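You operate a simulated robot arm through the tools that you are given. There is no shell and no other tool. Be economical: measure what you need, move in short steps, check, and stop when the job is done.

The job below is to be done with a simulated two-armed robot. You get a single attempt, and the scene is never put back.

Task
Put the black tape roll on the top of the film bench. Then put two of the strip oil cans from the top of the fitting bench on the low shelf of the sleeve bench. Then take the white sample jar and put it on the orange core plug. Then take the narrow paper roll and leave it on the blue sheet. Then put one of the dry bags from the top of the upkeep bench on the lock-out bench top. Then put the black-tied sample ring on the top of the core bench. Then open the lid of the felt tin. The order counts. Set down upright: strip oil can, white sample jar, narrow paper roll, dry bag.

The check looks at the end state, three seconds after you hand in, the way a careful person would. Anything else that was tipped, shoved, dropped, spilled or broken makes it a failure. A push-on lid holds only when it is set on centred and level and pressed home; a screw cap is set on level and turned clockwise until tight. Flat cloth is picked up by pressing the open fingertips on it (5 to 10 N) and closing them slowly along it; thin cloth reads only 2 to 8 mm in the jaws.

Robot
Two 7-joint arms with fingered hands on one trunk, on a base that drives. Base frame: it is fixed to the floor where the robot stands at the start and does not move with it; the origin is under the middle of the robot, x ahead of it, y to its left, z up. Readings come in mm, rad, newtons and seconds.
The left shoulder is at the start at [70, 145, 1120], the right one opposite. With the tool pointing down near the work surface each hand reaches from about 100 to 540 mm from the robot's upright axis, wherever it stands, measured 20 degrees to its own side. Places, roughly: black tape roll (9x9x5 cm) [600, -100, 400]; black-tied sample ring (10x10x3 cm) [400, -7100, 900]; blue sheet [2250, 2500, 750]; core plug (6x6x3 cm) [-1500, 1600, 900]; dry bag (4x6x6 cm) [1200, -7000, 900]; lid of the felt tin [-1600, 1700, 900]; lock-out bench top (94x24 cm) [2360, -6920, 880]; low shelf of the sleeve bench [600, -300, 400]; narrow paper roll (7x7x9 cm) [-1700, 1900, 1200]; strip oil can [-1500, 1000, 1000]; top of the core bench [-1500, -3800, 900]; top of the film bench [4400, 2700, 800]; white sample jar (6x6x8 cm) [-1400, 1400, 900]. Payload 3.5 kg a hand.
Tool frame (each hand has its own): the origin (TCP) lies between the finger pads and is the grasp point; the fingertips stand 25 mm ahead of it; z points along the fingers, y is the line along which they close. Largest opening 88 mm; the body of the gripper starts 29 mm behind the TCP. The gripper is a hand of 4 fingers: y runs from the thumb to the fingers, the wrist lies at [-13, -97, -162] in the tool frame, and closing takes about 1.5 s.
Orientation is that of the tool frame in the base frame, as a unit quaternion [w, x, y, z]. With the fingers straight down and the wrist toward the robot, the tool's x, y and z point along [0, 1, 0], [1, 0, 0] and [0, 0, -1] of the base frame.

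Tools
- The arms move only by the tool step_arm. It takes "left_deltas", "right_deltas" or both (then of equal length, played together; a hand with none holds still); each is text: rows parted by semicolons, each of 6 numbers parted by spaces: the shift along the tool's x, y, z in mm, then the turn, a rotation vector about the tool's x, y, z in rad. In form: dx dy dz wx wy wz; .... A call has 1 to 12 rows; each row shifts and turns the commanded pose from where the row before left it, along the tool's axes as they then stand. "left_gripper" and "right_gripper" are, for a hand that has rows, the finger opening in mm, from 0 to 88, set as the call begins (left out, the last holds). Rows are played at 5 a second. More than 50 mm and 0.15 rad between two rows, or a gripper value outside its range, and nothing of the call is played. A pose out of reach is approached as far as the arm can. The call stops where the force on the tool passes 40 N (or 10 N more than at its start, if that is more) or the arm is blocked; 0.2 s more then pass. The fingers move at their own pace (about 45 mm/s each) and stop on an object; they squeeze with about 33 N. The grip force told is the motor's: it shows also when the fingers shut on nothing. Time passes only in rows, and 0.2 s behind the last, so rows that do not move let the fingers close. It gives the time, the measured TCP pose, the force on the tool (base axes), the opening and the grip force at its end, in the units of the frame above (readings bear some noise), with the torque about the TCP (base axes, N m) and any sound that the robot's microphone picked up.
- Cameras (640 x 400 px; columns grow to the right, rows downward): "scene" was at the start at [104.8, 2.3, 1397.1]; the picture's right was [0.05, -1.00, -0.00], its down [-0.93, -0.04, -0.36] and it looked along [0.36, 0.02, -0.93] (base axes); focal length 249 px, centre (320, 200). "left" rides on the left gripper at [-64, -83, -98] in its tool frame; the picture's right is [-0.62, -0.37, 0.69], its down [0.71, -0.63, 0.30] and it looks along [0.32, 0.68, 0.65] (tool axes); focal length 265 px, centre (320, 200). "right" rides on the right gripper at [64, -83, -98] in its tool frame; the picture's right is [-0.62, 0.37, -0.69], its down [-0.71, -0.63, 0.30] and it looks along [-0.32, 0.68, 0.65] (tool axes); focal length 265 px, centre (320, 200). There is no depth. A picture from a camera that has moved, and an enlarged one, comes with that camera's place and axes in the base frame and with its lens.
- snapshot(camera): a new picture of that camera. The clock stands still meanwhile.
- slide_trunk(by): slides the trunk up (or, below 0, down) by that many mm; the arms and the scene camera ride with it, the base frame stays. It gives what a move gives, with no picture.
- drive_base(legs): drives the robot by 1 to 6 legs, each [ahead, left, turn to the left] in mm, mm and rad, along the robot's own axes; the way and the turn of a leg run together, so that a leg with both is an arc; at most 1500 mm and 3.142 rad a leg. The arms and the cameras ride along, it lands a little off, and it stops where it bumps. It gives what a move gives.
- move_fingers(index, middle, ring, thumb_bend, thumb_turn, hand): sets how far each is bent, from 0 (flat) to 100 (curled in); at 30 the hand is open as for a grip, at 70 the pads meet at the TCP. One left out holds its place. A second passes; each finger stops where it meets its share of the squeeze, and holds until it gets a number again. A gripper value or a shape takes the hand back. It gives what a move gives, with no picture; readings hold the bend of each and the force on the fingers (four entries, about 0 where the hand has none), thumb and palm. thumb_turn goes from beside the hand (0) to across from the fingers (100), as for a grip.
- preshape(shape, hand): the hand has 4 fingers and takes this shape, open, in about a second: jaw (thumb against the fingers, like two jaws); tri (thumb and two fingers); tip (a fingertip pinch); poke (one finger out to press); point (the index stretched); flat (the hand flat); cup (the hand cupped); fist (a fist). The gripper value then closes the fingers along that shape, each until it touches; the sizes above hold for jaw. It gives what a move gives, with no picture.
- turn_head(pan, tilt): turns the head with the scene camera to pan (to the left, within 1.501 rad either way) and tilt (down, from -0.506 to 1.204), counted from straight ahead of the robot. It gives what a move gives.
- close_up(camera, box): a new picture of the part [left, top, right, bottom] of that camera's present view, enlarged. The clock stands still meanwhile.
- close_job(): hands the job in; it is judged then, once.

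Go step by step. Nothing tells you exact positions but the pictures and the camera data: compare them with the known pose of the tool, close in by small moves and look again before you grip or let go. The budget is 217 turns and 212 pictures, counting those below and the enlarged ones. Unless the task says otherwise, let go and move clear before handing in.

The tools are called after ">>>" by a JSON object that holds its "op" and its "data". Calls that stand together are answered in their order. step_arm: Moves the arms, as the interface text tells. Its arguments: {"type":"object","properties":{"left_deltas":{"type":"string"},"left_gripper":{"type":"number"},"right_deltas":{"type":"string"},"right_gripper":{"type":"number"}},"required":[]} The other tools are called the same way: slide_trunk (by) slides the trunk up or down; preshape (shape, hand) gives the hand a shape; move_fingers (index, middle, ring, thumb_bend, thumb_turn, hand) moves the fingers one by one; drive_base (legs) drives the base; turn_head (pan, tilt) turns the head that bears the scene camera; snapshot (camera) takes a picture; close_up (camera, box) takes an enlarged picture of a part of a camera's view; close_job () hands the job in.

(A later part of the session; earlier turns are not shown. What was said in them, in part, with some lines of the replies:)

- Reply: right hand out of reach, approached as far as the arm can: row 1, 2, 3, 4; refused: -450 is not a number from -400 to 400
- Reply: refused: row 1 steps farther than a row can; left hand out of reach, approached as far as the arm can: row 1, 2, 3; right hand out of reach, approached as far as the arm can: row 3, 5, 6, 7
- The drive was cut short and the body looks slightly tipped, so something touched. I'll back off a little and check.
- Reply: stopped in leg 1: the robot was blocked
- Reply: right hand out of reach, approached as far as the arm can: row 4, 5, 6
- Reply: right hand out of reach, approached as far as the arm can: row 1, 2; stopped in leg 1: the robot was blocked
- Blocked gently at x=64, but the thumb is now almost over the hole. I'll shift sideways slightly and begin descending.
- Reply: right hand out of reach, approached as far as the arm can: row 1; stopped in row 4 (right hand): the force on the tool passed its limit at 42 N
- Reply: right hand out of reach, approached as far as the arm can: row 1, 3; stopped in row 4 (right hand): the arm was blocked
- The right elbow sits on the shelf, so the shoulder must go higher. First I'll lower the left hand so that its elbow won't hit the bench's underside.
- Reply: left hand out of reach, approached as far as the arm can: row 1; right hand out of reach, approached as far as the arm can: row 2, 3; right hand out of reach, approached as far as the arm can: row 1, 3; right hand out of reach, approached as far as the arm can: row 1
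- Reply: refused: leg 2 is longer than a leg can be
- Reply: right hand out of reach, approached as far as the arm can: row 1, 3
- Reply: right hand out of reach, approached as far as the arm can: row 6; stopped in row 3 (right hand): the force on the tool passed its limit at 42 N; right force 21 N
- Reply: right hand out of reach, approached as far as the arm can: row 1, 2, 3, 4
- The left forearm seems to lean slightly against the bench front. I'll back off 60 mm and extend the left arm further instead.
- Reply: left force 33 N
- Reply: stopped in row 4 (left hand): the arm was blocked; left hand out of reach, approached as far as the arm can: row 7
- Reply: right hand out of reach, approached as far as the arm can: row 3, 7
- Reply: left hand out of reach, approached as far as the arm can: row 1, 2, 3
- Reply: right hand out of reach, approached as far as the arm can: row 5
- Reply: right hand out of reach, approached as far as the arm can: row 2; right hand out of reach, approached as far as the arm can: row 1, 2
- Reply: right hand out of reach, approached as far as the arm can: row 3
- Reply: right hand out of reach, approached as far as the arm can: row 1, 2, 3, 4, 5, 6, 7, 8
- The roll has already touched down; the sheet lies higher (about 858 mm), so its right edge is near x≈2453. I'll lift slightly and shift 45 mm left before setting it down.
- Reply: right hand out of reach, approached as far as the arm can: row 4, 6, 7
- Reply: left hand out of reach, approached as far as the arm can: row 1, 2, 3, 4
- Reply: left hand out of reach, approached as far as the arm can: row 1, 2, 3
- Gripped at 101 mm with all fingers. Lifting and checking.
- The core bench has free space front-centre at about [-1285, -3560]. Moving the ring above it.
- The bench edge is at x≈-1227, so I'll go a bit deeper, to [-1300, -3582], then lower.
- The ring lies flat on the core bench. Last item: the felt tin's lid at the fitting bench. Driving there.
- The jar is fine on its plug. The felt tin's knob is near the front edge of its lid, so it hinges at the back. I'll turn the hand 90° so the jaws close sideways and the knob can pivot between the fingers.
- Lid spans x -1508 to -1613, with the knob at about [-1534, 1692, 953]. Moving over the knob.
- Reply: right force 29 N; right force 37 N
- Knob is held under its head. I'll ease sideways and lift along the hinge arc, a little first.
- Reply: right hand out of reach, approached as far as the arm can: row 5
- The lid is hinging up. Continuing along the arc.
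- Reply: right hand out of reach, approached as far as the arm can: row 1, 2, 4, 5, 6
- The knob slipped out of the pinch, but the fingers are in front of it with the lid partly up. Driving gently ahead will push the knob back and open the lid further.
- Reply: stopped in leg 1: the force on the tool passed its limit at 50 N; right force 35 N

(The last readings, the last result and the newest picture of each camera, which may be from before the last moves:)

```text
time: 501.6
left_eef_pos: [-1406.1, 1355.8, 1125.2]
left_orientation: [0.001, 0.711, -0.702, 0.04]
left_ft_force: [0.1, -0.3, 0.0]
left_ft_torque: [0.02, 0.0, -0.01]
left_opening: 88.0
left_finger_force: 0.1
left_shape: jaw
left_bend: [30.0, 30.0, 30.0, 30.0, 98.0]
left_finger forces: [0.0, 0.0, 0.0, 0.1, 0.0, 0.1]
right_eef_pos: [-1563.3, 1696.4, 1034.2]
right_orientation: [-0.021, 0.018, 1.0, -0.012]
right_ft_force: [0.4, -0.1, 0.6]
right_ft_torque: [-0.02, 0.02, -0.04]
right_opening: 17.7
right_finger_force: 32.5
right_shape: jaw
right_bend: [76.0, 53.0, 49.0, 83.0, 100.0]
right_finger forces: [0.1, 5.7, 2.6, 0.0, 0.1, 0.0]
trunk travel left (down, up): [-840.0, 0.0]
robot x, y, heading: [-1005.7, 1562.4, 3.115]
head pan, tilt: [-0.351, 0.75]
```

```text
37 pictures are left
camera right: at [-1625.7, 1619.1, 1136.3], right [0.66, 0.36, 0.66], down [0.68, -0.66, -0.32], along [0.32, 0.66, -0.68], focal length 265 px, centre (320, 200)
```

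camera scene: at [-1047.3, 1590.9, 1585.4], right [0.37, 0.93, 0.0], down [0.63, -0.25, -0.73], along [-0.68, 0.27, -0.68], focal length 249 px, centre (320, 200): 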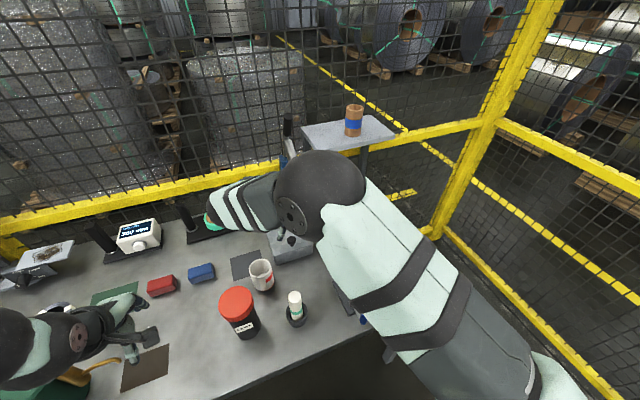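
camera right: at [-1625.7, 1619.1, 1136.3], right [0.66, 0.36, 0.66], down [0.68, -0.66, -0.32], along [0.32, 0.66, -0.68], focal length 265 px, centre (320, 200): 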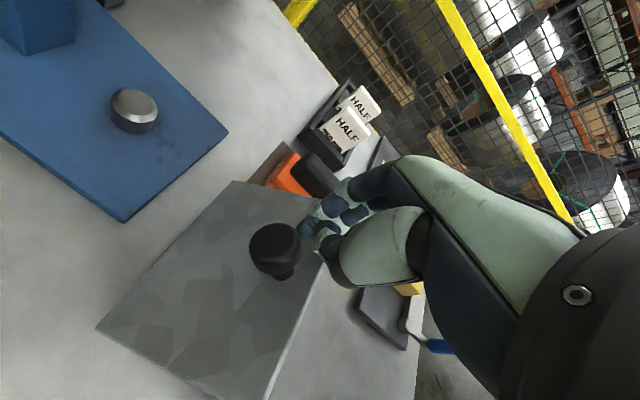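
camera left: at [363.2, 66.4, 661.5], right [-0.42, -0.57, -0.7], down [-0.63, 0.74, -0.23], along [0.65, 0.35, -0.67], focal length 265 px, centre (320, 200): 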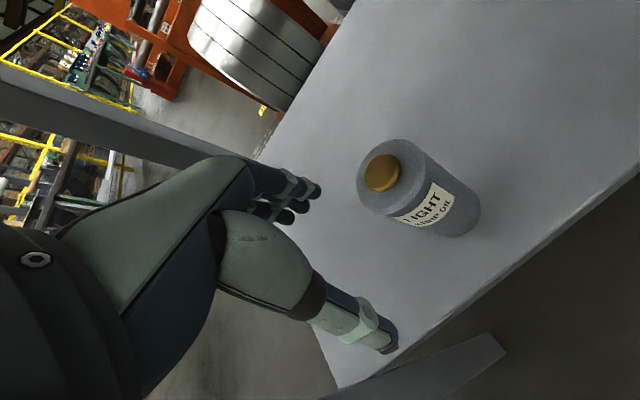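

The lid stays part-open by itself. I'll withdraw in front of its raised front edge, lower the closed fingers just below it, and push it back.

>>> {"op": "step_arm", "data": {"right_deltas": "-30 0 -5 0 0 0;-30 0 0 0 0 0;-28 0 0 0 0 0;0 0 0 0 0 0"}}

>>> {"op": "snapshot", "data": {"camera": "right"}}

>>> {"op": "snapshot", "data": {"camera": "scene"}}

```text
time: 502.6
left_eef_pos: [-1406.3, 1355.6, 1126.3]
left_orientation: [0.001, 0.712, -0.701, 0.04]
left_ft_force: [-0.6, 1.0, -0.4]
left_ft_torque: [0.03, -0.05, 0.02]
left_opening: 87.8
left_finger_force: 0.0
left_shape: jaw
left_bend: [30.0, 30.0, 30.0, 30.0, 98.0]
left_finger forces: [0.0, 0.0, 0.0, 0.1, 0.0, 0.0]
right_eef_pos: [-1475.1, 1696.1, 1033.7]
right_orientation: [-0.022, 0.02, 0.999, -0.011]
right_ft_force: [-0.3, 0.4, 0.1]
right_ft_torque: [0.06, -0.03, 0.02]
right_opening: 17.6
right_finger_force: 32.8
right_shape: jaw
right_bend: [76.0, 53.0, 49.0, 83.0, 100.0]
right_finger forces: [0.1, 0.0, 0.0, 0.0, 0.0, 0.1]
trunk travel left (down, up): [-840.0, 0.0]
robot x, y, heading: [-1004.8, 1563.8, 3.112]
head pan, tilt: [-0.351, 0.75]
```

```text
36 pictures are left
camera right: at [-1537.3, 1617.2, 1137.8], right [0.66, 0.36, 0.66], down [0.68, -0.66, -0.32], along [0.32, 0.66, -0.68], focal length 265 px, centre (320, 200)
```

right: 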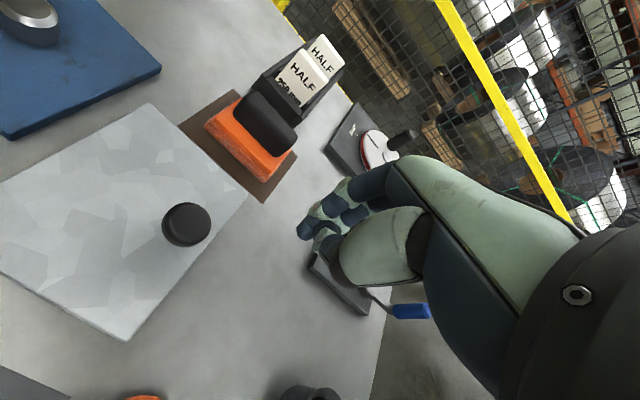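

```text
35 pictures are left
camera scene: at [-1133.8, 1593.8, 1585.3], right [0.37, 0.93, 0.0], down [0.63, -0.25, -0.73], along [-0.68, 0.27, -0.68], focal length 249 px, centre (320, 200)
```

scene: 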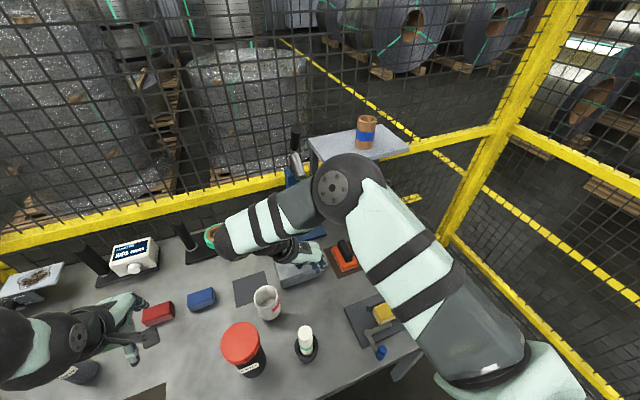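

The lid fell shut again: three fingers side by side got in the lid's way and the arm ran out of reach. I'll use a fingertip pinch and move the right shoulder closer. First, look at the tip shape.

>>> {"op": "preshape", "data": {"hand": "right", "shape": "tip"}}

>>> {"op": "snapshot", "data": {"camera": "right"}}

```text
time: 503.5
left_eef_pos: [-1406.9, 1357.0, 1126.8]
left_orientation: [0.001, 0.711, -0.702, 0.039]
left_ft_force: [-0.3, 0.1, -0.1]
left_ft_torque: [0.02, 0.01, 0.01]
left_opening: 87.8
left_finger_force: 0.0
left_shape: jaw
left_bend: [30.0, 30.0, 30.0, 30.0, 98.0]
left_finger forces: [0.2, 0.1, 0.0, 0.0, 0.0, 0.0]
right_eef_pos: [-1474.1, 1695.2, 1034.6]
right_orientation: [-0.021, 0.019, 1.0, -0.012]
right_ft_force: [0.6, -0.2, 0.2]
right_ft_torque: [-0.03, -0.02, 0.02]
right_opening: 87.7
right_finger_force: 0.1
right_shape: tip
right_bend: [30.0, 98.0, 99.0, 30.0, 98.0]
right_finger forces: [0.1, 0.0, 0.1, 0.0, 0.0, 0.0]
trunk travel left (down, up): [-840.0, 0.0]
robot x, y, heading: [-1010.3, 1563.1, 3.116]
head pan, tilt: [-0.351, 0.75]
```

```text
34 pictures are left
camera right: at [-1537.4, 1617.1, 1137.7], right [0.66, 0.36, 0.66], down [0.68, -0.66, -0.32], along [0.32, 0.66, -0.68], focal length 265 px, centre (320, 200)
```

right: 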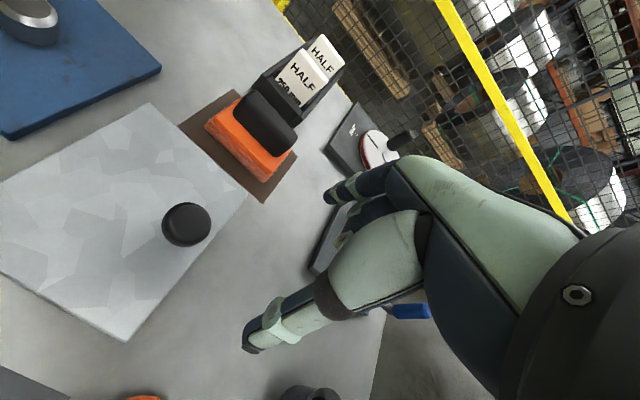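

New plan: the left hand, with its index and thumb, can hold the knob with its other fingers kept behind the lid, and turning the robot right brings the left shoulder closer. I back off and set up.

>>> {"op": "drive_base", "data": {"legs": [[-350, 0, 0], [0, 0, -0.77]]}}

>>> {"op": "preshape", "data": {"hand": "left", "shape": "tip"}}

>>> {"op": "step_arm", "data": {"left_deltas": "20 3 0 0 0 0.13;20 3 0 0 0 0.13;20 3 0 0 0 0.13;20 3 0 0 0 0.13;20 3 0 0 0 0.13;20 3 0 0 0 0.12;20 0 0 0 0 0;0 0 0 0 0 0"}}

>>> {"op": "turn_head", "data": {"pan": 0.5, "tilt": 0.6}}

>>> {"op": "snapshot", "data": {"camera": "scene"}}

```text
time: 507.7
left_eef_pos: [-1092.4, 1684.3, 1125.1]
left_orientation: [-0.015, -0.393, 0.919, -0.036]
left_ft_force: [0.1, 0.5, 0.6]
left_ft_torque: [0.02, 0.01, 0.03]
left_opening: 87.9
left_finger_force: 0.0
left_shape: jaw
left_bend: [30.0, 30.0, 30.0, 30.0, 98.0]
left_finger forces: [0.1, 0.0, 0.0, 0.1, 0.1, 0.1]
right_eef_pos: [-902.9, 1973.6, 1034.5]
right_orientation: [-0.023, 0.395, 0.918, -0.003]
right_ft_force: [-0.2, 0.2, 0.1]
right_ft_torque: [-0.01, 0.02, 0.0]
right_opening: 87.7
right_finger_force: 0.0
right_shape: tip
right_bend: [30.0, 98.0, 99.0, 30.0, 98.0]
right_finger forces: [0.0, 0.0, 0.0, 0.0, 0.1, 0.0]
trunk travel left (down, up): [-840.0, 0.0]
robot x, y, heading: [-663.0, 1550.4, 2.333]
head pan, tilt: [-0.351, 0.75]
```

```text
time: 508.6
left_eef_pos: [-1092.5, 1685.2, 1126.0]
left_orientation: [-0.016, -0.393, 0.919, -0.036]
left_ft_force: [-0.4, 0.1, 0.3]
left_ft_torque: [0.0, -0.01, 0.01]
left_opening: 88.0
left_finger_force: 0.1
left_shape: tip
left_bend: [30.0, 98.0, 99.0, 30.0, 98.0]
left_finger forces: [0.0, 0.1, 0.1, 0.0, 0.0, 0.0]
right_eef_pos: [-902.9, 1975.1, 1034.8]
right_orientation: [-0.024, 0.395, 0.918, -0.004]
right_ft_force: [0.2, -0.4, -0.4]
right_ft_torque: [0.0, -0.03, -0.01]
right_opening: 87.7
right_finger_force: 0.2
right_shape: tip
right_bend: [30.0, 98.0, 99.0, 30.0, 98.0]
right_finger forces: [0.1, 0.1, 0.0, 0.0, 0.0, 0.1]
trunk travel left (down, up): [-840.0, 0.0]
robot x, y, heading: [-659.1, 1547.2, 2.336]
head pan, tilt: [-0.351, 0.75]
```

```text
time: 510.4
left_eef_pos: [-1222.5, 1644.2, 1128.2]
left_orientation: [-0.001, -0.02, 0.999, -0.04]
left_ft_force: [-0.2, -0.1, -1.4]
left_ft_torque: [-0.02, 0.03, 0.02]
left_opening: 87.9
left_finger_force: 0.1
left_shape: tip
left_bend: [30.0, 98.0, 99.0, 30.0, 98.0]
left_finger forces: [0.0, 0.0, 0.0, 0.0, 0.0, 0.1]
right_eef_pos: [-901.8, 1973.3, 1035.4]
right_orientation: [-0.023, 0.396, 0.918, -0.002]
right_ft_force: [0.3, -0.9, 0.0]
right_ft_torque: [0.04, -0.04, -0.01]
right_opening: 87.5
right_finger_force: 0.1
right_shape: tip
right_bend: [30.0, 98.0, 99.0, 30.0, 98.0]
right_finger forces: [0.1, 0.0, 0.0, 0.0, 0.1, 0.0]
trunk travel left (down, up): [-840.0, 0.0]
robot x, y, heading: [-660.8, 1547.4, 2.337]
head pan, tilt: [-0.351, 0.75]
```

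```text
time: 511.6
left_eef_pos: [-1222.5, 1645.7, 1128.0]
left_orientation: [-0.001, -0.019, 0.999, -0.04]
left_ft_force: [-0.4, -0.4, -0.8]
left_ft_torque: [0.04, 0.0, -0.03]
left_opening: 87.9
left_finger_force: 0.1
left_shape: tip
left_bend: [30.0, 98.0, 99.0, 30.0, 98.0]
left_finger forces: [0.0, 0.0, 0.0, 0.0, 0.0, 0.1]
right_eef_pos: [-903.6, 1974.7, 1034.9]
right_orientation: [-0.024, 0.396, 0.918, -0.003]
right_ft_force: [0.7, 0.1, -0.4]
right_ft_torque: [-0.01, -0.06, 0.01]
right_opening: 87.5
right_finger_force: 0.0
right_shape: tip
right_bend: [30.0, 98.0, 99.0, 30.0, 98.0]
right_finger forces: [0.0, 0.0, 0.0, 0.0, 0.1, 0.0]
trunk travel left (down, up): [-840.0, 0.0]
robot x, y, heading: [-660.2, 1550.6, 2.333]
head pan, tilt: [0.499, 0.6]
```

```text
33 pictures are left
camera scene: at [-781.7, 1613.0, 1598.2], right [0.3, 0.95, 0.0], down [0.54, -0.17, -0.82], along [-0.79, 0.25, -0.57], focal length 249 px, centre (320, 200)
```

scene: 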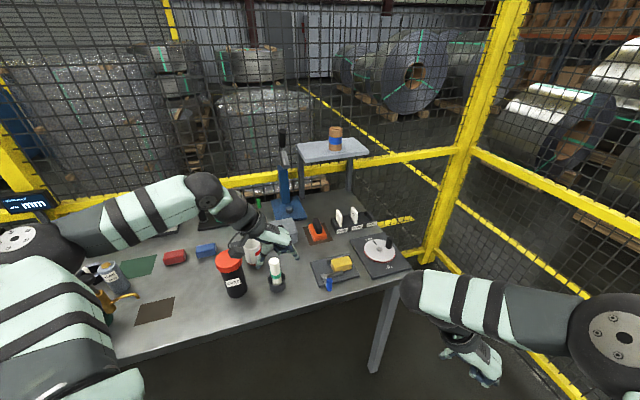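

>>> {"op": "drive_base", "data": {"legs": [[244, 187, 0]]}}

>>> {"op": "snapshot", "data": {"camera": "left"}}

>>> {"op": "snapshot", "data": {"camera": "scene"}}

```text
time: 513.7
left_eef_pos: [-1530.3, 1687.1, 1129.1]
left_orientation: [-0.002, -0.021, 0.999, -0.039]
left_ft_force: [0.3, 0.3, -0.7]
left_ft_torque: [-0.01, 0.03, 0.0]
left_opening: 87.7
left_finger_force: 0.1
left_shape: tip
left_bend: [30.0, 98.0, 99.0, 30.0, 98.0]
left_finger forces: [0.0, 0.1, 0.0, 0.0, 0.0, 0.0]
right_eef_pos: [-1209.2, 2018.7, 1035.6]
right_orientation: [-0.025, 0.395, 0.918, -0.003]
right_ft_force: [-0.6, 1.1, 0.5]
right_ft_torque: [-0.03, 0.01, -0.01]
right_opening: 87.5
right_finger_force: 0.1
right_shape: tip
right_bend: [30.0, 98.0, 99.0, 30.0, 98.0]
right_finger forces: [0.0, 0.1, 0.1, 0.1, 0.0, 0.0]
trunk travel left (down, up): [-840.0, 0.0]
robot x, y, heading: [-973.0, 1597.2, 2.335]
head pan, tilt: [0.499, 0.6]
```

```text
32 pictures are left
camera left: at [-1460.8, 1616.3, 1232.8], right [0.63, -0.4, -0.67], down [-0.69, -0.68, -0.25], along [-0.35, 0.62, -0.7], focal length 265 px, centre (320, 200)
```

left: 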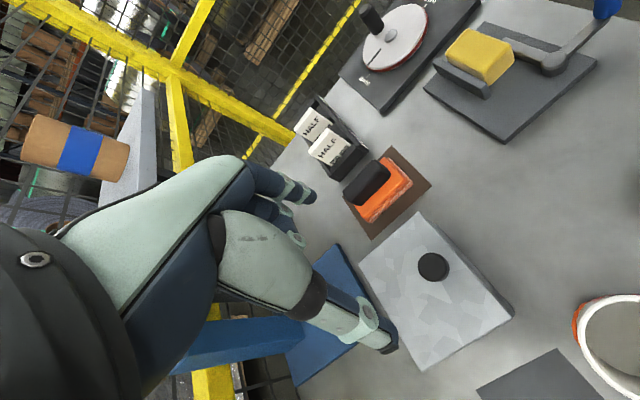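

```text
31 pictures are left
camera scene: at [-1087.0, 1657.4, 1598.5], right [0.3, 0.95, 0.0], down [0.54, -0.17, -0.83], along [-0.79, 0.25, -0.56], focal length 249 px, centre (320, 200)
```

scene: 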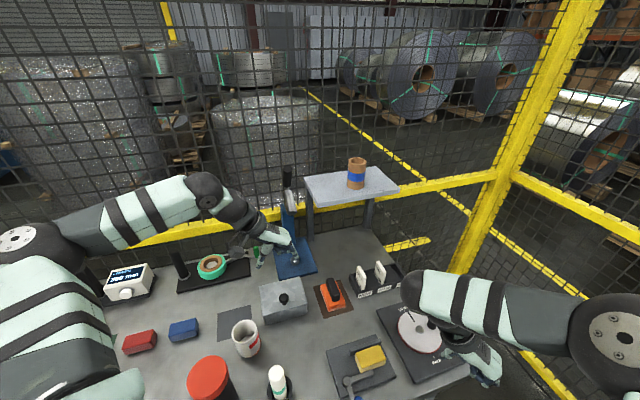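

The tin is now in clear view and the left hand is over the knob at about [-1532, 1691]. Descending.

>>> {"op": "step_arm", "data": {"left_deltas": "1 16 0 0 0 0;0 0 36 0 0 0;0 0 36 0 0 0;0 0 36 0 0 0;0 0 36 0 0 0;0 0 15 0 0 0;0 0 0 0 0 0", "left_gripper": 60}}

>>> {"op": "snapshot", "data": {"camera": "left"}}

>>> {"op": "close_up", "data": {"camera": "scene", "box": [220, 220, 360, 340]}}

```text
time: 515.3
left_eef_pos: [-1533.5, 1692.7, 969.9]
left_orientation: [0.0, -0.02, 0.999, -0.039]
left_ft_force: [-0.4, 0.1, -0.2]
left_ft_torque: [-0.02, 0.03, -0.04]
left_opening: 60.1
left_finger_force: 0.2
left_shape: tip
left_bend: [29.0, 98.0, 99.0, 59.0, 99.0]
left_finger forces: [0.0, 0.0, 0.0, 0.0, 0.1, 0.1]
right_eef_pos: [-1211.3, 2019.6, 1033.9]
right_orientation: [-0.024, 0.395, 0.918, -0.003]
right_ft_force: [0.8, 0.1, 0.2]
right_ft_torque: [0.01, -0.01, 0.0]
right_opening: 87.3
right_finger_force: 0.1
right_shape: tip
right_bend: [30.0, 98.0, 99.0, 30.0, 98.0]
right_finger forces: [0.1, 0.0, 0.0, 0.1, 0.1, 0.1]
trunk travel left (down, up): [-840.0, 0.0]
robot x, y, heading: [-969.8, 1595.4, 2.335]
head pan, tilt: [0.499, 0.6]
```

```text
30 pictures are left
camera left: at [-1465.2, 1621.0, 1072.3], right [0.63, -0.4, -0.66], down [-0.69, -0.68, -0.25], along [-0.35, 0.62, -0.7], focal length 265 px, centre (320, 200)
```

left: 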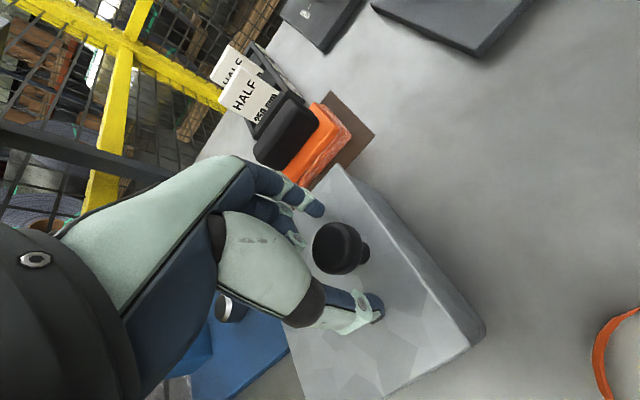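

```text
3.33 times, centred on (290, 280) of scene
camera zoom: at [-1089.2, 1657.7, 1598.3], right [0.3, 0.95, 0.0], down [0.54, -0.17, -0.83], along [-0.79, 0.25, -0.56], focal length 829 px, centre (420, -67)
```

zoom: 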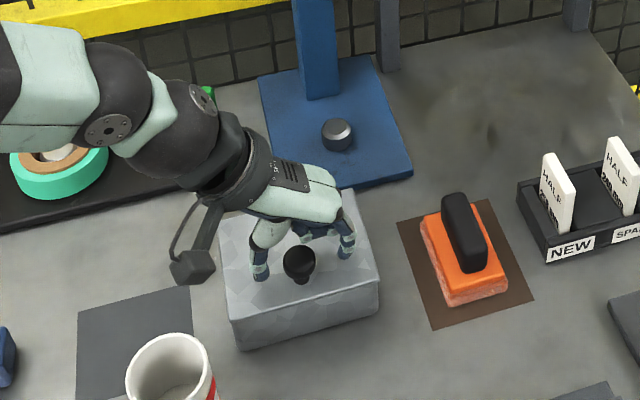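

>>> {"op": "step_arm", "data": {"left_deltas": "-3 0 4 0 0 0;0 0 4 0 0 0;0 0 0 0 0 0"}}

>>> {"op": "step_arm", "data": {"left_deltas": "0 0 0 0 0 0;0 0 0 0 0 0;0 0 0 0 0 0;0 0 0 0 0 0;0 0 0 0 0 0;0 0 0 0 0 0", "left_gripper": 5}}

>>> {"op": "close_up", "data": {"camera": "scene", "box": [220, 220, 360, 340]}}

```text
time: 516.1
left_eef_pos: [-1529.5, 1692.8, 963.8]
left_orientation: [-0.003, -0.019, 0.999, -0.036]
left_ft_force: [-0.9, -1.4, 18.5]
left_ft_torque: [0.59, 0.0, 0.02]
left_opening: 58.3
left_finger_force: 0.1
left_shape: tip
left_bend: [28.0, 98.0, 99.0, 59.0, 99.0]
left_finger forces: [18.5, 0.0, 0.0, 0.0, 0.0, 0.1]
right_eef_pos: [-1209.6, 2018.9, 1035.6]
right_orientation: [-0.024, 0.395, 0.918, -0.003]
right_ft_force: [-0.6, -0.5, 0.6]
right_ft_torque: [-0.02, 0.07, -0.04]
right_opening: 87.6
right_finger_force: 0.1
right_shape: tip
right_bend: [30.0, 98.0, 99.0, 30.0, 98.0]
right_finger forces: [0.0, 0.0, 0.1, 0.1, 0.0, 0.0]
trunk travel left (down, up): [-840.0, 0.0]
robot x, y, heading: [-967.6, 1595.7, 2.333]
head pan, tilt: [0.499, 0.6]
```

```text
time: 517.5
left_eef_pos: [-1527.9, 1688.4, 961.9]
left_orientation: [-0.001, -0.02, 0.999, -0.04]
left_ft_force: [4.5, -12.8, 8.0]
left_ft_torque: [0.42, 0.06, -0.03]
left_opening: 23.0
left_finger_force: 32.5
left_shape: tip
left_bend: [76.0, 100.0, 100.0, 77.0, 100.0]
left_finger forces: [23.0, 14.5, 0.0, 0.0, 37.4, 0.0]
right_eef_pos: [-1210.0, 2016.4, 1036.8]
right_orientation: [-0.026, 0.395, 0.918, 0.0]
right_ft_force: [0.4, -0.1, 0.5]
right_ft_torque: [0.03, 0.01, 0.01]
right_opening: 87.5
right_finger_force: 0.1
right_shape: tip
right_bend: [30.0, 98.0, 99.0, 30.0, 98.0]
right_finger forces: [0.0, 0.0, 0.0, 0.1, 0.0, 0.0]
trunk travel left (down, up): [-840.0, 0.0]
robot x, y, heading: [-967.9, 1594.8, 2.34]
head pan, tilt: [0.499, 0.6]
```

```text
3.33 times, centred on (290, 280) of scene
camera zoom: at [-1086.6, 1653.7, 1598.6], right [0.3, 0.95, 0.0], down [0.54, -0.17, -0.83], along [-0.79, 0.25, -0.56], focal length 829 px, centre (420, -67)
```

zoom: 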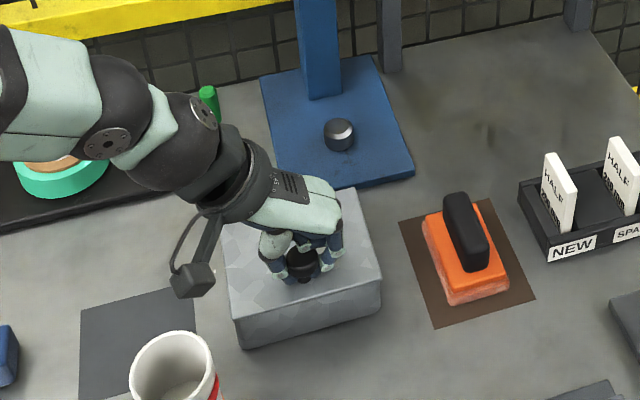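

Pinched. Lifting along the arc in steps.

>>> {"op": "step_arm", "data": {"left_deltas": "2 -2 -6 0 0 0;3 -2 -6.5 0 0 0;6.5 0 -11.6 0 0 0;8 0 -10.5 0 0 0;0 0 0 0 0 0"}}

>>> {"op": "close_up", "data": {"camera": "scene", "box": [220, 220, 360, 340]}}

```text
time: 518.7
left_eef_pos: [-1546.2, 1688.4, 997.1]
left_orientation: [-0.002, -0.02, 0.999, -0.038]
left_ft_force: [9.0, -6.0, 3.5]
left_ft_torque: [0.51, -0.27, 0.02]
left_opening: 23.8
left_finger_force: 33.1
left_shape: tip
left_bend: [76.0, 98.0, 100.0, 77.0, 100.0]
left_finger forces: [28.5, 3.2, 0.1, 0.0, 31.6, 0.0]
right_eef_pos: [-1208.9, 2016.6, 1035.0]
right_orientation: [-0.026, 0.395, 0.918, -0.002]
right_ft_force: [-0.5, -0.7, 0.0]
right_ft_torque: [0.02, 0.0, -0.01]
right_opening: 87.5
right_finger_force: 0.1
right_shape: tip
right_bend: [30.0, 98.0, 99.0, 30.0, 98.0]
right_finger forces: [0.1, 0.0, 0.0, 0.0, 0.1, 0.0]
trunk travel left (down, up): [-840.0, 0.0]
robot x, y, heading: [-969.2, 1597.8, 2.337]
head pan, tilt: [0.499, 0.6]
```

```text
3.33 times, centred on (290, 280) of scene
camera zoom: at [-1086.0, 1655.5, 1598.7], right [0.3, 0.95, 0.0], down [0.54, -0.17, -0.83], along [-0.79, 0.25, -0.56], focal length 829 px, centre (420, -67)
```

zoom: 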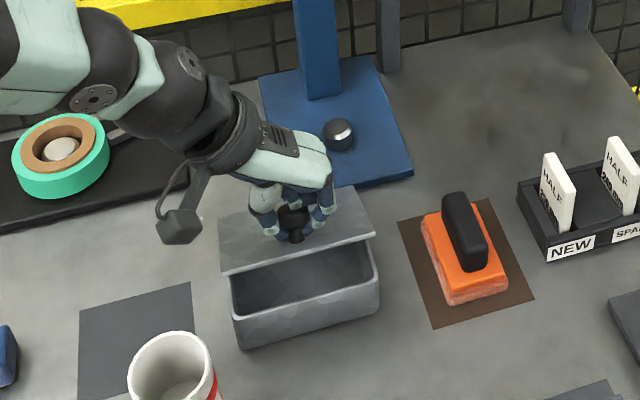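

>>> {"op": "step_arm", "data": {"left_deltas": "4 0 -6 0 0 0;4 0 -5.5 0 0 0;5 0 -5 0 0 0;5 0 -4.5 0 0 0;5.5 0 -4 0 0 0;6 0 -3.5 0 0 0;0 0 0 0 0 0"}}

>>> {"op": "close_up", "data": {"camera": "scene", "box": [220, 220, 360, 340]}}

```text
time: 520.3
left_eef_pos: [-1581.3, 1688.0, 1020.2]
left_orientation: [0.002, -0.021, 0.999, -0.041]
left_ft_force: [-2.8, -10.7, -14.3]
left_ft_torque: [-0.06, -0.17, 0.01]
left_opening: 19.1
left_finger_force: 33.3
left_shape: tip
left_bend: [75.0, 98.0, 100.0, 77.0, 100.0]
left_finger forces: [19.2, 11.4, 0.0, 0.0, 27.1, 0.0]
right_eef_pos: [-1213.7, 2017.3, 1035.1]
right_orientation: [-0.023, 0.395, 0.918, -0.002]
right_ft_force: [-0.3, -0.7, 0.6]
right_ft_torque: [-0.03, 0.01, -0.01]
right_opening: 87.7
right_finger_force: 0.0
right_shape: tip
right_bend: [30.0, 98.0, 99.0, 30.0, 98.0]
right_finger forces: [0.0, 0.1, 0.0, 0.1, 0.1, 0.0]
trunk travel left (down, up): [-840.0, 0.0]
robot x, y, heading: [-967.1, 1595.4, 2.344]
head pan, tilt: [0.499, 0.6]
```

```text
3.33 times, centred on (290, 280) of scene
camera zoom: at [-1094.0, 1654.7, 1597.9], right [0.3, 0.95, 0.0], down [0.54, -0.17, -0.82], along [-0.79, 0.25, -0.57], focal length 829 px, centre (420, -67)
```

zoom: 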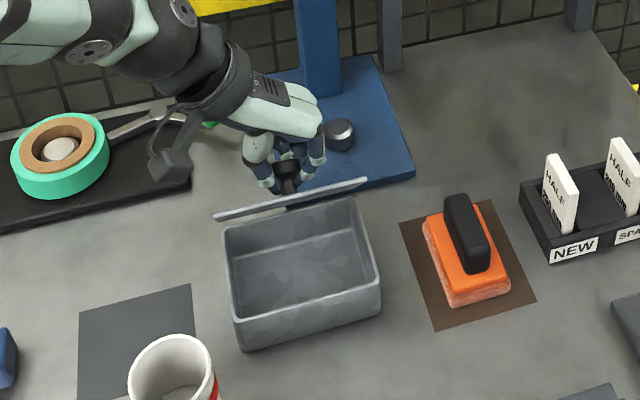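

The lid is about half open and following well. Continuing.

>>> {"op": "step_arm", "data": {"left_deltas": "6 -1 -2.5 0 0 0;6 -1 -2 0 0 0;6 0 -1.5 0 0 0;6.5 0 -1 0 0 0;6.5 0 -0.5 0 0 0;6.5 0 0 0 0 0;0 0 0 0 0 0"}}

>>> {"op": "close_up", "data": {"camera": "scene", "box": [220, 200, 360, 320]}}

```text
time: 521.9
left_eef_pos: [-1618.8, 1687.6, 1028.7]
left_orientation: [0.003, -0.021, 0.999, -0.041]
left_ft_force: [1.9, -6.2, -23.2]
left_ft_torque: [-0.07, -0.01, -0.01]
left_opening: 15.6
left_finger_force: 32.6
left_shape: tip
left_bend: [75.0, 98.0, 100.0, 77.0, 100.0]
left_finger forces: [22.1, 1.7, 0.1, 0.0, 26.3, 0.2]
right_eef_pos: [-1213.1, 2018.2, 1033.8]
right_orientation: [-0.022, 0.394, 0.919, -0.002]
right_ft_force: [0.8, -0.1, -0.7]
right_ft_torque: [0.02, 0.01, -0.01]
right_opening: 87.5
right_finger_force: 0.2
right_shape: tip
right_bend: [30.0, 98.0, 99.0, 30.0, 98.0]
right_finger forces: [0.0, 0.0, 0.0, 0.0, 0.1, 0.1]
trunk travel left (down, up): [-840.0, 0.0]
robot x, y, heading: [-967.1, 1593.9, 2.338]
head pan, tilt: [0.499, 0.6]
```

```text
3.33 times, centred on (290, 260) of scene
camera zoom: at [-1094.6, 1656.3, 1597.8], right [0.3, 0.95, 0.0], down [0.54, -0.17, -0.82], along [-0.79, 0.25, -0.57], focal length 829 px, centre (420, 0)
```

zoom: 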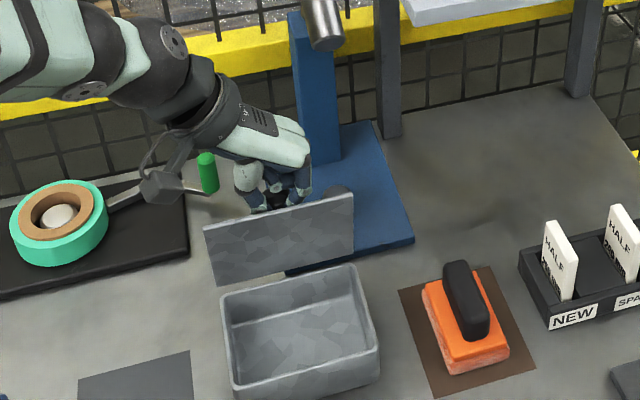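

The lid is near vertical; I'm pulling a bit too high. Easing down slightly and continuing past vertical.

>>> {"op": "step_arm", "data": {"left_deltas": "3 -2 2.5 0 0 0;5 -1 2 0 0 0;6 0 1 0 0 0;6 0 1.5 0 0 0;6 0 2 0 0 0;6 0 2 0 0 0;0 0 0 0 0 0"}}

>>> {"op": "close_up", "data": {"camera": "scene", "box": [220, 200, 360, 320]}}

```text
time: 523.5
left_eef_pos: [-1646.8, 1683.0, 1019.6]
left_orientation: [0.001, -0.02, 0.999, -0.041]
left_ft_force: [11.7, 0.1, -14.6]
left_ft_torque: [-0.05, -0.56, 0.02]
left_opening: 15.7
left_finger_force: 33.3
left_shape: tip
left_bend: [75.0, 98.0, 100.0, 79.0, 100.0]
left_finger forces: [42.1, 2.3, 0.0, 0.0, 24.4, 0.1]
right_eef_pos: [-1211.2, 2018.9, 1035.6]
right_orientation: [-0.024, 0.395, 0.918, -0.003]
right_ft_force: [0.9, 0.1, -0.6]
right_ft_torque: [0.05, 0.01, -0.02]
right_opening: 87.7
right_finger_force: 0.0
right_shape: tip
right_bend: [30.0, 98.0, 99.0, 30.0, 98.0]
right_finger forces: [0.0, 0.0, 0.0, 0.0, 0.0, 0.0]
trunk travel left (down, up): [-840.0, 0.0]
robot x, y, heading: [-971.1, 1594.7, 2.339]
head pan, tilt: [0.499, 0.6]
```

```text
3.33 times, centred on (290, 260) of scene
camera zoom: at [-1089.3, 1658.2, 1598.2], right [0.3, 0.95, 0.0], down [0.54, -0.17, -0.82], along [-0.79, 0.25, -0.57], focal length 829 px, centre (420, 0)
```

zoom: 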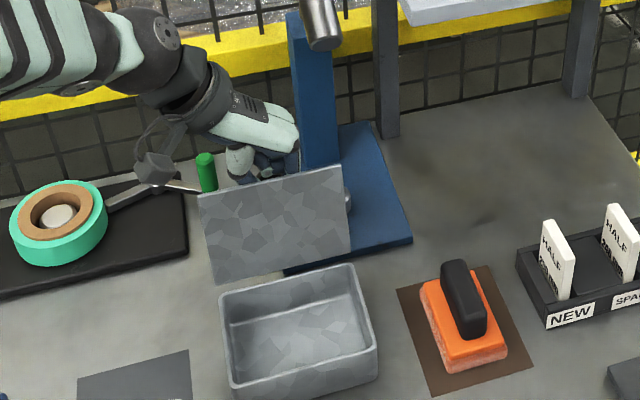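

>>> {"op": "step_arm", "data": {"left_deltas": "5 0 3 0 0 0;5 0 3 0 0 0;0 0 0 0 0 0"}}

>>> {"op": "close_up", "data": {"camera": "scene", "box": [220, 200, 360, 320]}}

```text
time: 524.3
left_eef_pos: [-1651.9, 1682.6, 1017.2]
left_orientation: [0.001, -0.018, 0.999, -0.039]
left_ft_force: [22.0, -0.4, -3.8]
left_ft_torque: [0.07, -1.81, 0.37]
left_opening: 16.7
left_finger_force: 32.9
left_shape: tip
left_bend: [75.0, 98.0, 100.0, 80.0, 100.0]
left_finger forces: [93.6, 3.3, 0.0, 0.1, 27.7, 0.0]
right_eef_pos: [-1207.5, 2019.0, 1036.4]
right_orientation: [-0.024, 0.396, 0.918, -0.004]
right_ft_force: [-0.2, 0.1, 0.0]
right_ft_torque: [0.0, 0.01, -0.02]
right_opening: 87.7
right_finger_force: 0.1
right_shape: tip
right_bend: [30.0, 98.0, 99.0, 30.0, 98.0]
right_finger forces: [0.0, 0.0, 0.1, 0.0, 0.0, 0.0]
trunk travel left (down, up): [-840.0, 0.0]
robot x, y, heading: [-968.4, 1595.3, 2.338]
head pan, tilt: [0.499, 0.6]
```

```text
3.33 times, centred on (290, 260) of scene
camera zoom: at [-1084.2, 1657.9, 1598.7], right [0.3, 0.95, 0.0], down [0.54, -0.17, -0.83], along [-0.79, 0.25, -0.56], focal length 829 px, centre (420, 0)
```

zoom: 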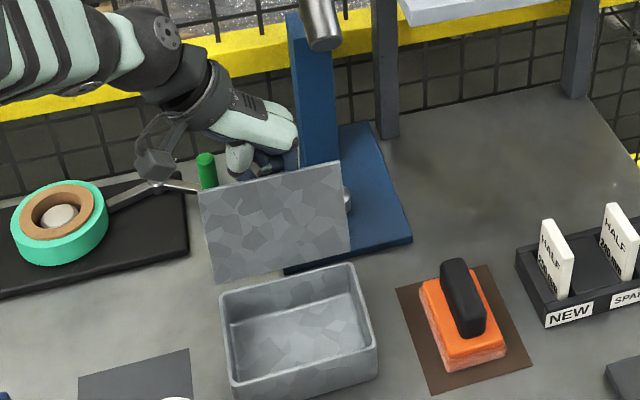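

Something stiff was touched (press column, likely). I ease back slightly, then release with the thumb only and see whether the lid stays.

>>> {"op": "step_arm", "data": {"left_deltas": "-4 0 -2 0 0 0;-3 0 0 0 0 0;0 0 0 0 0 0"}}

>>> {"op": "move_fingers", "data": {"hand": "left", "thumb_bend": 35}}

>>> {"op": "close_up", "data": {"camera": "scene", "box": [220, 200, 360, 320]}}

```text
time: 525.1
left_eef_pos: [-1649.1, 1682.6, 1018.3]
left_orientation: [-0.001, -0.02, 0.999, -0.039]
left_ft_force: [12.7, -0.4, -5.7]
left_ft_torque: [0.08, -0.9, 0.08]
left_opening: 16.4
left_finger_force: 33.4
left_shape: tip
left_bend: [75.0, 98.0, 100.0, 80.0, 100.0]
left_finger forces: [53.3, 5.1, 0.1, 0.0, 25.6, 0.1]
right_eef_pos: [-1210.5, 2019.3, 1035.1]
right_orientation: [-0.024, 0.395, 0.918, -0.003]
right_ft_force: [-0.8, -0.7, -0.3]
right_ft_torque: [0.0, -0.01, 0.01]
right_opening: 87.8
right_finger_force: 0.1
right_shape: tip
right_bend: [30.0, 98.0, 99.0, 30.0, 98.0]
right_finger forces: [0.0, 0.0, 0.0, 0.0, 0.1, 0.1]
trunk travel left (down, up): [-840.0, 0.0]
robot x, y, heading: [-968.4, 1597.2, 2.337]
head pan, tilt: [0.499, 0.6]
```

```text
time: 526.1
left_eef_pos: [-1649.7, 1685.1, 1017.3]
left_orientation: [-0.001, -0.02, 0.999, -0.04]
left_ft_force: [13.4, 9.7, -9.8]
left_ft_torque: [0.44, -0.77, 0.18]
left_opening: 32.1
left_finger_force: 29.2
left_shape: fingers
left_bend: [75.0, 98.0, 100.0, 35.0, 100.0]
left_finger forces: [54.5, 4.4, 0.1, 0.1, 0.1, 0.0]
right_eef_pos: [-1210.7, 2021.0, 1034.1]
right_orientation: [-0.024, 0.395, 0.918, -0.004]
right_ft_force: [0.0, -0.2, 0.8]
right_ft_torque: [-0.01, 0.01, 0.02]
right_opening: 87.7
right_finger_force: 0.0
right_shape: tip
right_bend: [30.0, 98.0, 99.0, 30.0, 98.0]
right_finger forces: [0.0, 0.1, 0.0, 0.0, 0.0, 0.1]
trunk travel left (down, up): [-840.0, 0.0]
robot x, y, heading: [-971.3, 1595.0, 2.331]
head pan, tilt: [0.499, 0.6]
```

```text
3.33 times, centred on (290, 260) of scene
camera zoom: at [-1088.2, 1661.6, 1598.2], right [0.3, 0.95, 0.0], down [0.54, -0.17, -0.83], along [-0.79, 0.25, -0.56], focal length 829 px, centre (420, 0)
```

zoom: 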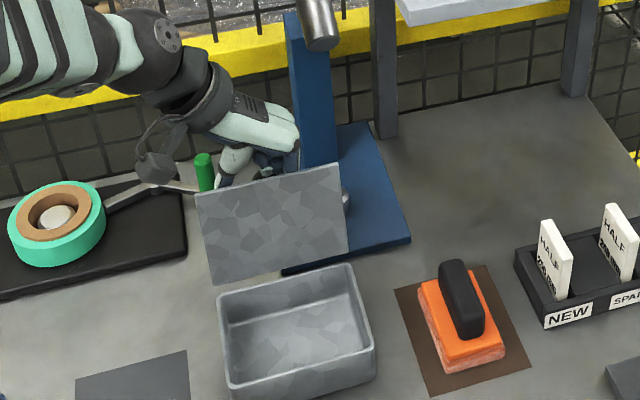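

>>> {"op": "step_arm", "data": {"left_deltas": "-3 0 0 0 0 0;-3 2 0 0 0 0;-2 2 -5 0 0 0;0 0 -8 0 0 0;0 0 0 0 0 0"}}

>>> {"op": "close_up", "data": {"camera": "scene", "box": [220, 200, 360, 320]}}

```text
time: 527.3
left_eef_pos: [-1642.8, 1687.2, 1024.2]
left_orientation: [0.007, -0.02, 0.999, -0.045]
left_ft_force: [12.6, 6.5, -35.9]
left_ft_torque: [-0.09, -0.18, -0.01]
left_opening: 33.4
left_finger_force: 22.2
left_shape: fingers
left_bend: [74.0, 98.0, 100.0, 35.0, 100.0]
left_finger forces: [43.4, 0.0, 0.0, 0.0, 0.0, 0.0]
right_eef_pos: [-1215.5, 2020.5, 1033.5]
right_orientation: [-0.022, 0.395, 0.918, -0.002]
right_ft_force: [0.6, -0.2, 0.1]
right_ft_torque: [0.02, -0.01, 0.01]
right_opening: 87.5
right_finger_force: 0.1
right_shape: tip
right_bend: [30.0, 98.0, 99.0, 30.0, 98.0]
right_finger forces: [0.1, 0.0, 0.1, 0.0, 0.0, 0.0]
trunk travel left (down, up): [-840.0, 0.0]
robot x, y, heading: [-969.5, 1595.2, 2.336]
head pan, tilt: [0.499, 0.6]
```

```text
3.33 times, centred on (290, 260) of scene
camera zoom: at [-1093.8, 1660.8, 1597.4], right [0.3, 0.95, 0.0], down [0.54, -0.17, -0.82], along [-0.79, 0.25, -0.57], focal length 829 px, centre (420, 0)
```

zoom: 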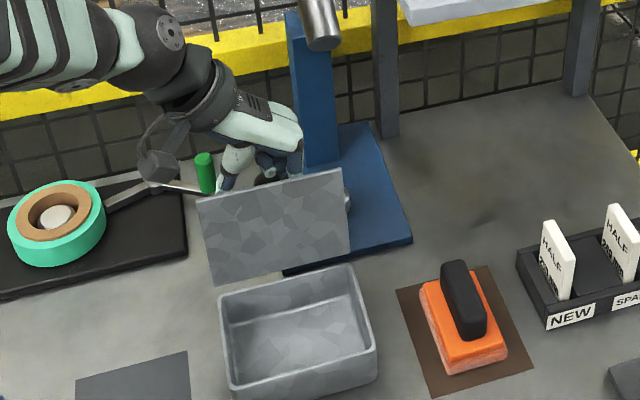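

The index is hooked under the knob. Lowering back and opening the index.

>>> {"op": "step_arm", "data": {"left_deltas": "0 0 8 0 0 0;0 0 3 0 0 0;0 0 0 0 0 0"}}

>>> {"op": "move_fingers", "data": {"hand": "left", "index": 40}}

>>> {"op": "close_up", "data": {"camera": "scene", "box": [220, 200, 360, 320]}}

>>> {"op": "snapshot", "data": {"camera": "left"}}

```text
time: 528.1
left_eef_pos: [-1644.9, 1691.4, 1020.2]
left_orientation: [-0.003, -0.019, 0.999, -0.038]
left_ft_force: [3.8, 11.5, -6.8]
left_ft_torque: [0.28, -0.14, 0.09]
left_opening: 29.5
left_finger_force: 14.2
left_shape: fingers
left_bend: [76.0, 98.0, 100.0, 35.0, 100.0]
left_finger forces: [26.0, 2.5, 0.0, 0.0, 0.0, 0.0]
right_eef_pos: [-1212.5, 2021.2, 1034.4]
right_orientation: [-0.023, 0.394, 0.919, -0.003]
right_ft_force: [-0.4, 0.1, -0.6]
right_ft_torque: [-0.01, 0.0, -0.03]
right_opening: 87.5
right_finger_force: 0.1
right_shape: tip
right_bend: [30.0, 98.0, 99.0, 30.0, 98.0]
right_finger forces: [0.1, 0.0, 0.0, 0.0, 0.1, 0.0]
trunk travel left (down, up): [-840.0, 0.0]
robot x, y, heading: [-966.4, 1595.5, 2.34]
head pan, tilt: [0.499, 0.6]
```

```text
time: 529.1
left_eef_pos: [-1642.9, 1686.5, 1020.7]
left_orientation: [-0.002, -0.02, 0.999, -0.039]
left_ft_force: [-4.0, 0.4, 9.2]
left_ft_torque: [0.05, 0.04, 0.01]
left_opening: 67.8
left_finger_force: 5.5
left_shape: fingers
left_bend: [40.0, 99.0, 100.0, 35.0, 100.0]
left_finger forces: [0.0, 10.2, 0.0, 0.0, 0.1, 0.0]
right_eef_pos: [-1210.1, 2018.1, 1034.5]
right_orientation: [-0.024, 0.395, 0.919, -0.003]
right_ft_force: [-0.1, 0.1, 1.1]
right_ft_torque: [-0.01, -0.02, -0.01]
right_opening: 87.8
right_finger_force: 0.1
right_shape: tip
right_bend: [30.0, 98.0, 99.0, 30.0, 98.0]
right_finger forces: [0.0, 0.0, 0.1, 0.0, 0.1, 0.1]
trunk travel left (down, up): [-840.0, 0.0]
robot x, y, heading: [-968.0, 1595.7, 2.336]
head pan, tilt: [0.499, 0.6]
```

```text
3.33 times, centred on (290, 260) of scene
camera zoom: at [-1088.7, 1657.6, 1598.4], right [0.3, 0.95, 0.0], down [0.54, -0.17, -0.83], along [-0.79, 0.25, -0.56], focal length 829 px, centre (420, 0)
```

zoom: 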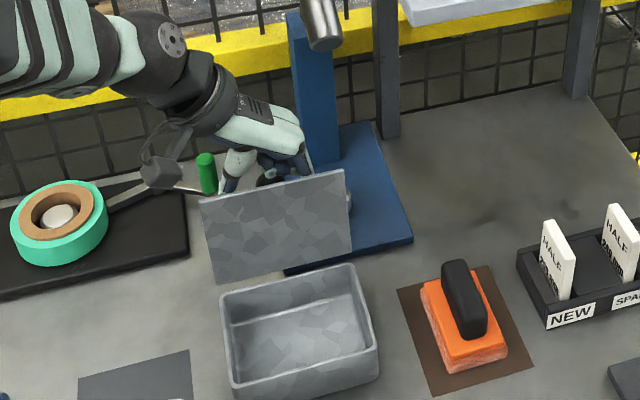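

```text
19 pictures are left
camera left: at [-1574.2, 1614.4, 1123.1], right [0.63, -0.4, -0.67], down [-0.69, -0.68, -0.25], along [-0.35, 0.62, -0.7], focal length 265 px, centre (320, 200)
```

left: 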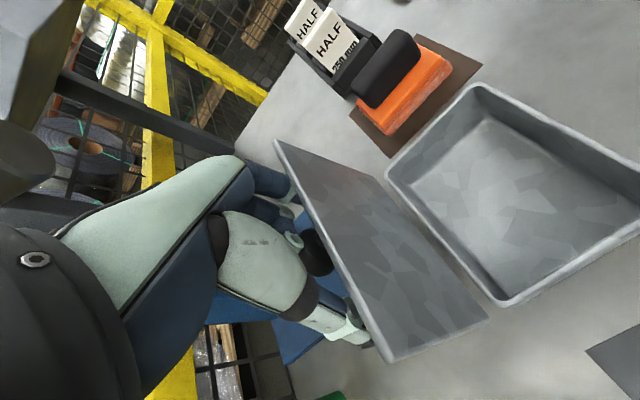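

>>> {"op": "step_arm", "data": {"left_deltas": "0 0 -10 0 0 0;0 0 -15 0 0 0;0 0 -20 0 0 0;0 0 -20 0 0 0;0 0 0 0 0 0"}}

>>> {"op": "close_up", "data": {"camera": "scene", "box": [220, 180, 360, 320]}}

```text
time: 530.3
left_eef_pos: [-1642.8, 1691.4, 1083.8]
left_orientation: [0.0, -0.021, 0.999, -0.039]
left_ft_force: [0.4, 0.1, -0.1]
left_ft_torque: [0.03, -0.02, 0.0]
left_opening: 67.9
left_finger_force: 0.1
left_shape: fingers
left_bend: [40.0, 98.0, 100.0, 35.0, 100.0]
left_finger forces: [0.1, 0.0, 0.1, 0.0, 0.1, 0.0]
right_eef_pos: [-1212.3, 2019.0, 1034.3]
right_orientation: [-0.024, 0.395, 0.918, -0.002]
right_ft_force: [0.7, 0.1, 0.2]
right_ft_torque: [0.0, -0.04, -0.02]
right_opening: 87.6
right_finger_force: 0.0
right_shape: tip
right_bend: [30.0, 98.0, 99.0, 30.0, 98.0]
right_finger forces: [0.0, 0.0, 0.1, 0.0, 0.1, 0.0]
trunk travel left (down, up): [-840.0, 0.0]
robot x, y, heading: [-968.6, 1593.7, 2.34]
head pan, tilt: [0.499, 0.6]
```

```text
2.86 times, centred on (290, 250) of scene
camera zoom: at [-1090.0, 1657.8, 1598.2], right [0.3, 0.95, 0.0], down [0.54, -0.17, -0.82], along [-0.79, 0.25, -0.57], focal length 711 px, centre (406, 57)
```

zoom: 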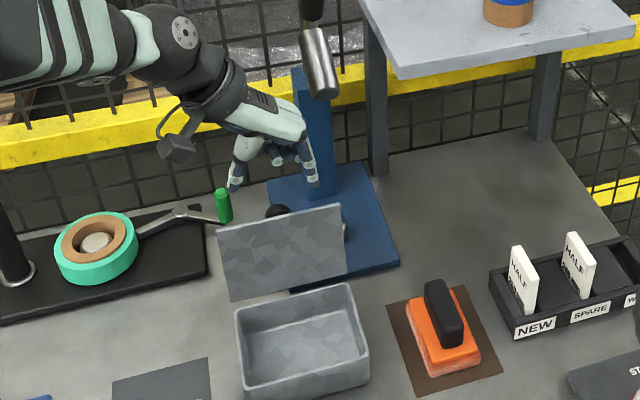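

The lid stays open by itself, past vertical. Raising clear and backing away.

>>> {"op": "step_arm", "data": {"left_deltas": "0 0 -20 0 0 0;0 0 -20 0 0 0;0 0 0 0 0 0"}}

>>> {"op": "drive_base", "data": {"legs": [[-278, -288, 0]]}}

>>> {"op": "snapshot", "data": {"camera": "scene"}}

>>> {"op": "close_up", "data": {"camera": "scene", "box": [180, 160, 400, 300]}}

```text
time: 531.1
left_eef_pos: [-1644.5, 1693.6, 1123.9]
left_orientation: [-0.001, -0.02, 0.999, -0.04]
left_ft_force: [0.7, 0.0, -0.5]
left_ft_torque: [0.02, 0.0, 0.01]
left_opening: 68.2
left_finger_force: 0.1
left_shape: fingers
left_bend: [40.0, 98.0, 100.0, 35.0, 100.0]
left_finger forces: [0.0, 0.1, 0.0, 0.1, 0.0, 0.1]
right_eef_pos: [-1211.7, 2019.3, 1034.9]
right_orientation: [-0.024, 0.395, 0.918, -0.002]
right_ft_force: [-0.7, -0.8, 0.2]
right_ft_torque: [-0.01, -0.01, 0.03]
right_opening: 87.6
right_finger_force: 0.0
right_shape: tip
right_bend: [30.0, 98.0, 99.0, 30.0, 98.0]
right_finger forces: [0.1, 0.1, 0.0, 0.0, 0.0, 0.0]
trunk travel left (down, up): [-840.0, 0.0]
robot x, y, heading: [-968.2, 1598.9, 2.336]
head pan, tilt: [0.499, 0.6]
```

```text
time: 533.6
left_eef_pos: [-1248.4, 1691.9, 1121.5]
left_orientation: [0.0, -0.021, 0.999, -0.039]
left_ft_force: [0.4, 0.4, 0.0]
left_ft_torque: [-0.03, -0.02, 0.01]
left_opening: 68.2
left_finger_force: 0.0
left_shape: fingers
left_bend: [40.0, 98.0, 100.0, 35.0, 100.0]
left_finger forces: [0.0, 0.0, 0.1, 0.1, 0.0, 0.1]
right_eef_pos: [-816.2, 2016.4, 1034.1]
right_orientation: [-0.023, 0.395, 0.918, -0.003]
right_ft_force: [-0.7, -0.7, 0.4]
right_ft_torque: [0.01, -0.02, -0.01]
right_opening: 87.3
right_finger_force: 0.0
right_shape: tip
right_bend: [30.0, 98.0, 99.0, 30.0, 98.0]
right_finger forces: [0.1, 0.0, 0.1, 0.1, 0.0, 0.1]
trunk travel left (down, up): [-840.0, 0.0]
robot x, y, heading: [-571.4, 1593.0, 2.34]
head pan, tilt: [0.499, 0.6]
```

```text
17 pictures are left
camera scene: at [-695.4, 1655.6, 1598.0], right [0.3, 0.95, 0.0], down [0.54, -0.17, -0.82], along [-0.79, 0.25, -0.57], focal length 249 px, centre (320, 200)
```

scene: 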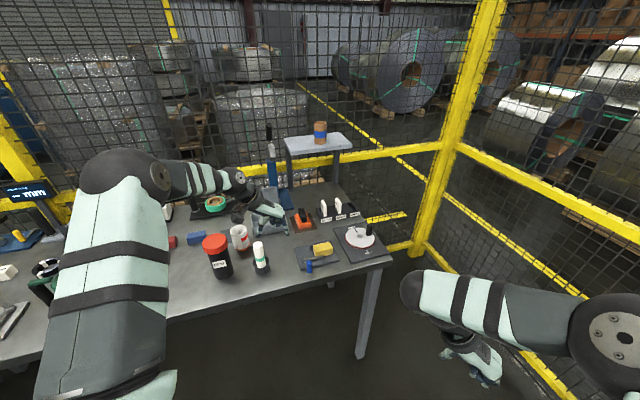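

```text
2.86 times, centred on (290, 230) of scene
camera zoom: at [-695.4, 1655.6, 1598.0], right [0.3, 0.95, 0.0], down [0.54, -0.17, -0.82], along [-0.79, 0.25, -0.57], focal length 711 px, centre (406, 114)
```

zoom: 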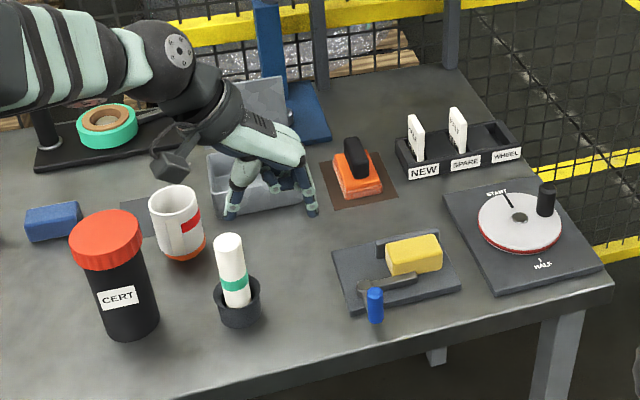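

>>> {"op": "drive_base", "data": {"legs": [[-210, -216, 0]]}}

>>> {"op": "close_up", "data": {"camera": "scene", "box": [180, 130, 400, 270]}}

```text
time: 535.6
left_eef_pos: [-951.7, 1684.4, 1122.0]
left_orientation: [0.0, -0.022, 0.999, -0.039]
left_ft_force: [-0.8, -0.2, -0.4]
left_ft_torque: [-0.01, -0.04, 0.0]
left_opening: 68.1
left_finger_force: 0.2
left_shape: fingers
left_bend: [40.0, 98.0, 100.0, 35.0, 100.0]
left_finger forces: [0.0, 0.1, 0.2, 0.0, 0.0, 0.0]
right_eef_pos: [-521.7, 2011.0, 1033.8]
right_orientation: [-0.023, 0.392, 0.92, -0.002]
right_ft_force: [-0.1, 0.4, 0.1]
right_ft_torque: [0.0, -0.04, 0.0]
right_opening: 87.7
right_finger_force: 0.1
right_shape: tip
right_bend: [30.0, 98.0, 99.0, 30.0, 98.0]
right_finger forces: [0.0, 0.0, 0.0, 0.0, 0.1, 0.0]
trunk travel left (down, up): [-840.0, 0.0]
robot x, y, heading: [-276.5, 1588.7, 2.339]
head pan, tilt: [0.499, 0.6]
```

```text
2.86 times, centred on (290, 200) of scene
camera zoom: at [-398.6, 1650.3, 1598.0], right [0.3, 0.96, 0.0], down [0.54, -0.17, -0.82], along [-0.79, 0.24, -0.57], focal length 711 px, centre (406, 200)
```

zoom: 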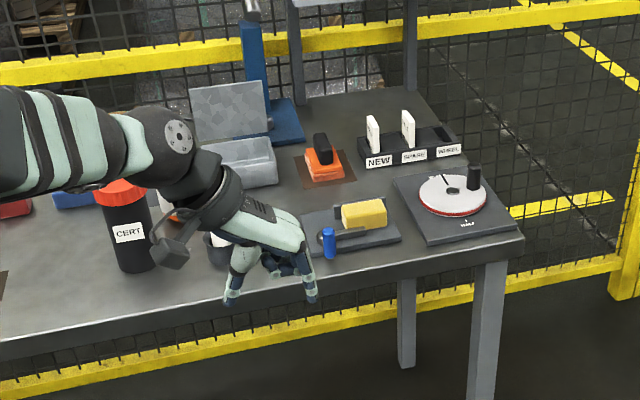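

The lid stands open and steady, both hands are empty and clear, and all seven placements were done in order. Handing in.

>>> {"op": "close_job", "data": {}}

```text
The job is handed in.
```

I did all seven steps in the order given and handed the job in. In the last pictures each item stood where it belonged, but I don't have the check's verdict.

- **Black tape roll:** on the film bench top, in the free space beside the wood sticks.
- **Strip oil cans:** the LIGHT and HEAVY cans stand upright on the low shelf of the sleeve bench.
- **White sample jar:** upright and centred on the orange core plug.
- **Narrow paper roll:** upright on the blue sheet. I took the plain roll on the stand, because it matched the 7x7x9 cm size.
- **Dry bag:** upright on the lock-out bench top, between the card rack and the orange roll.
- **Black-tied sample ring:** flat on the core bench top.
- **Felt tin lid:** open past vertical and staying open without support. The first try slipped and the lid fell shut, so I redid it with the left hand.

**Contact to know about:**
- The robot touched the sleeve bench lightly several times while working under it.
- It pressed on the felt tin during the first lid try, which may have shifted the tin a few millimetres.
- It pushed against something stiff behind the tin, probably the press column, on the second lid try.

I saw nothing tipped or dropped in the pictures afterwards.
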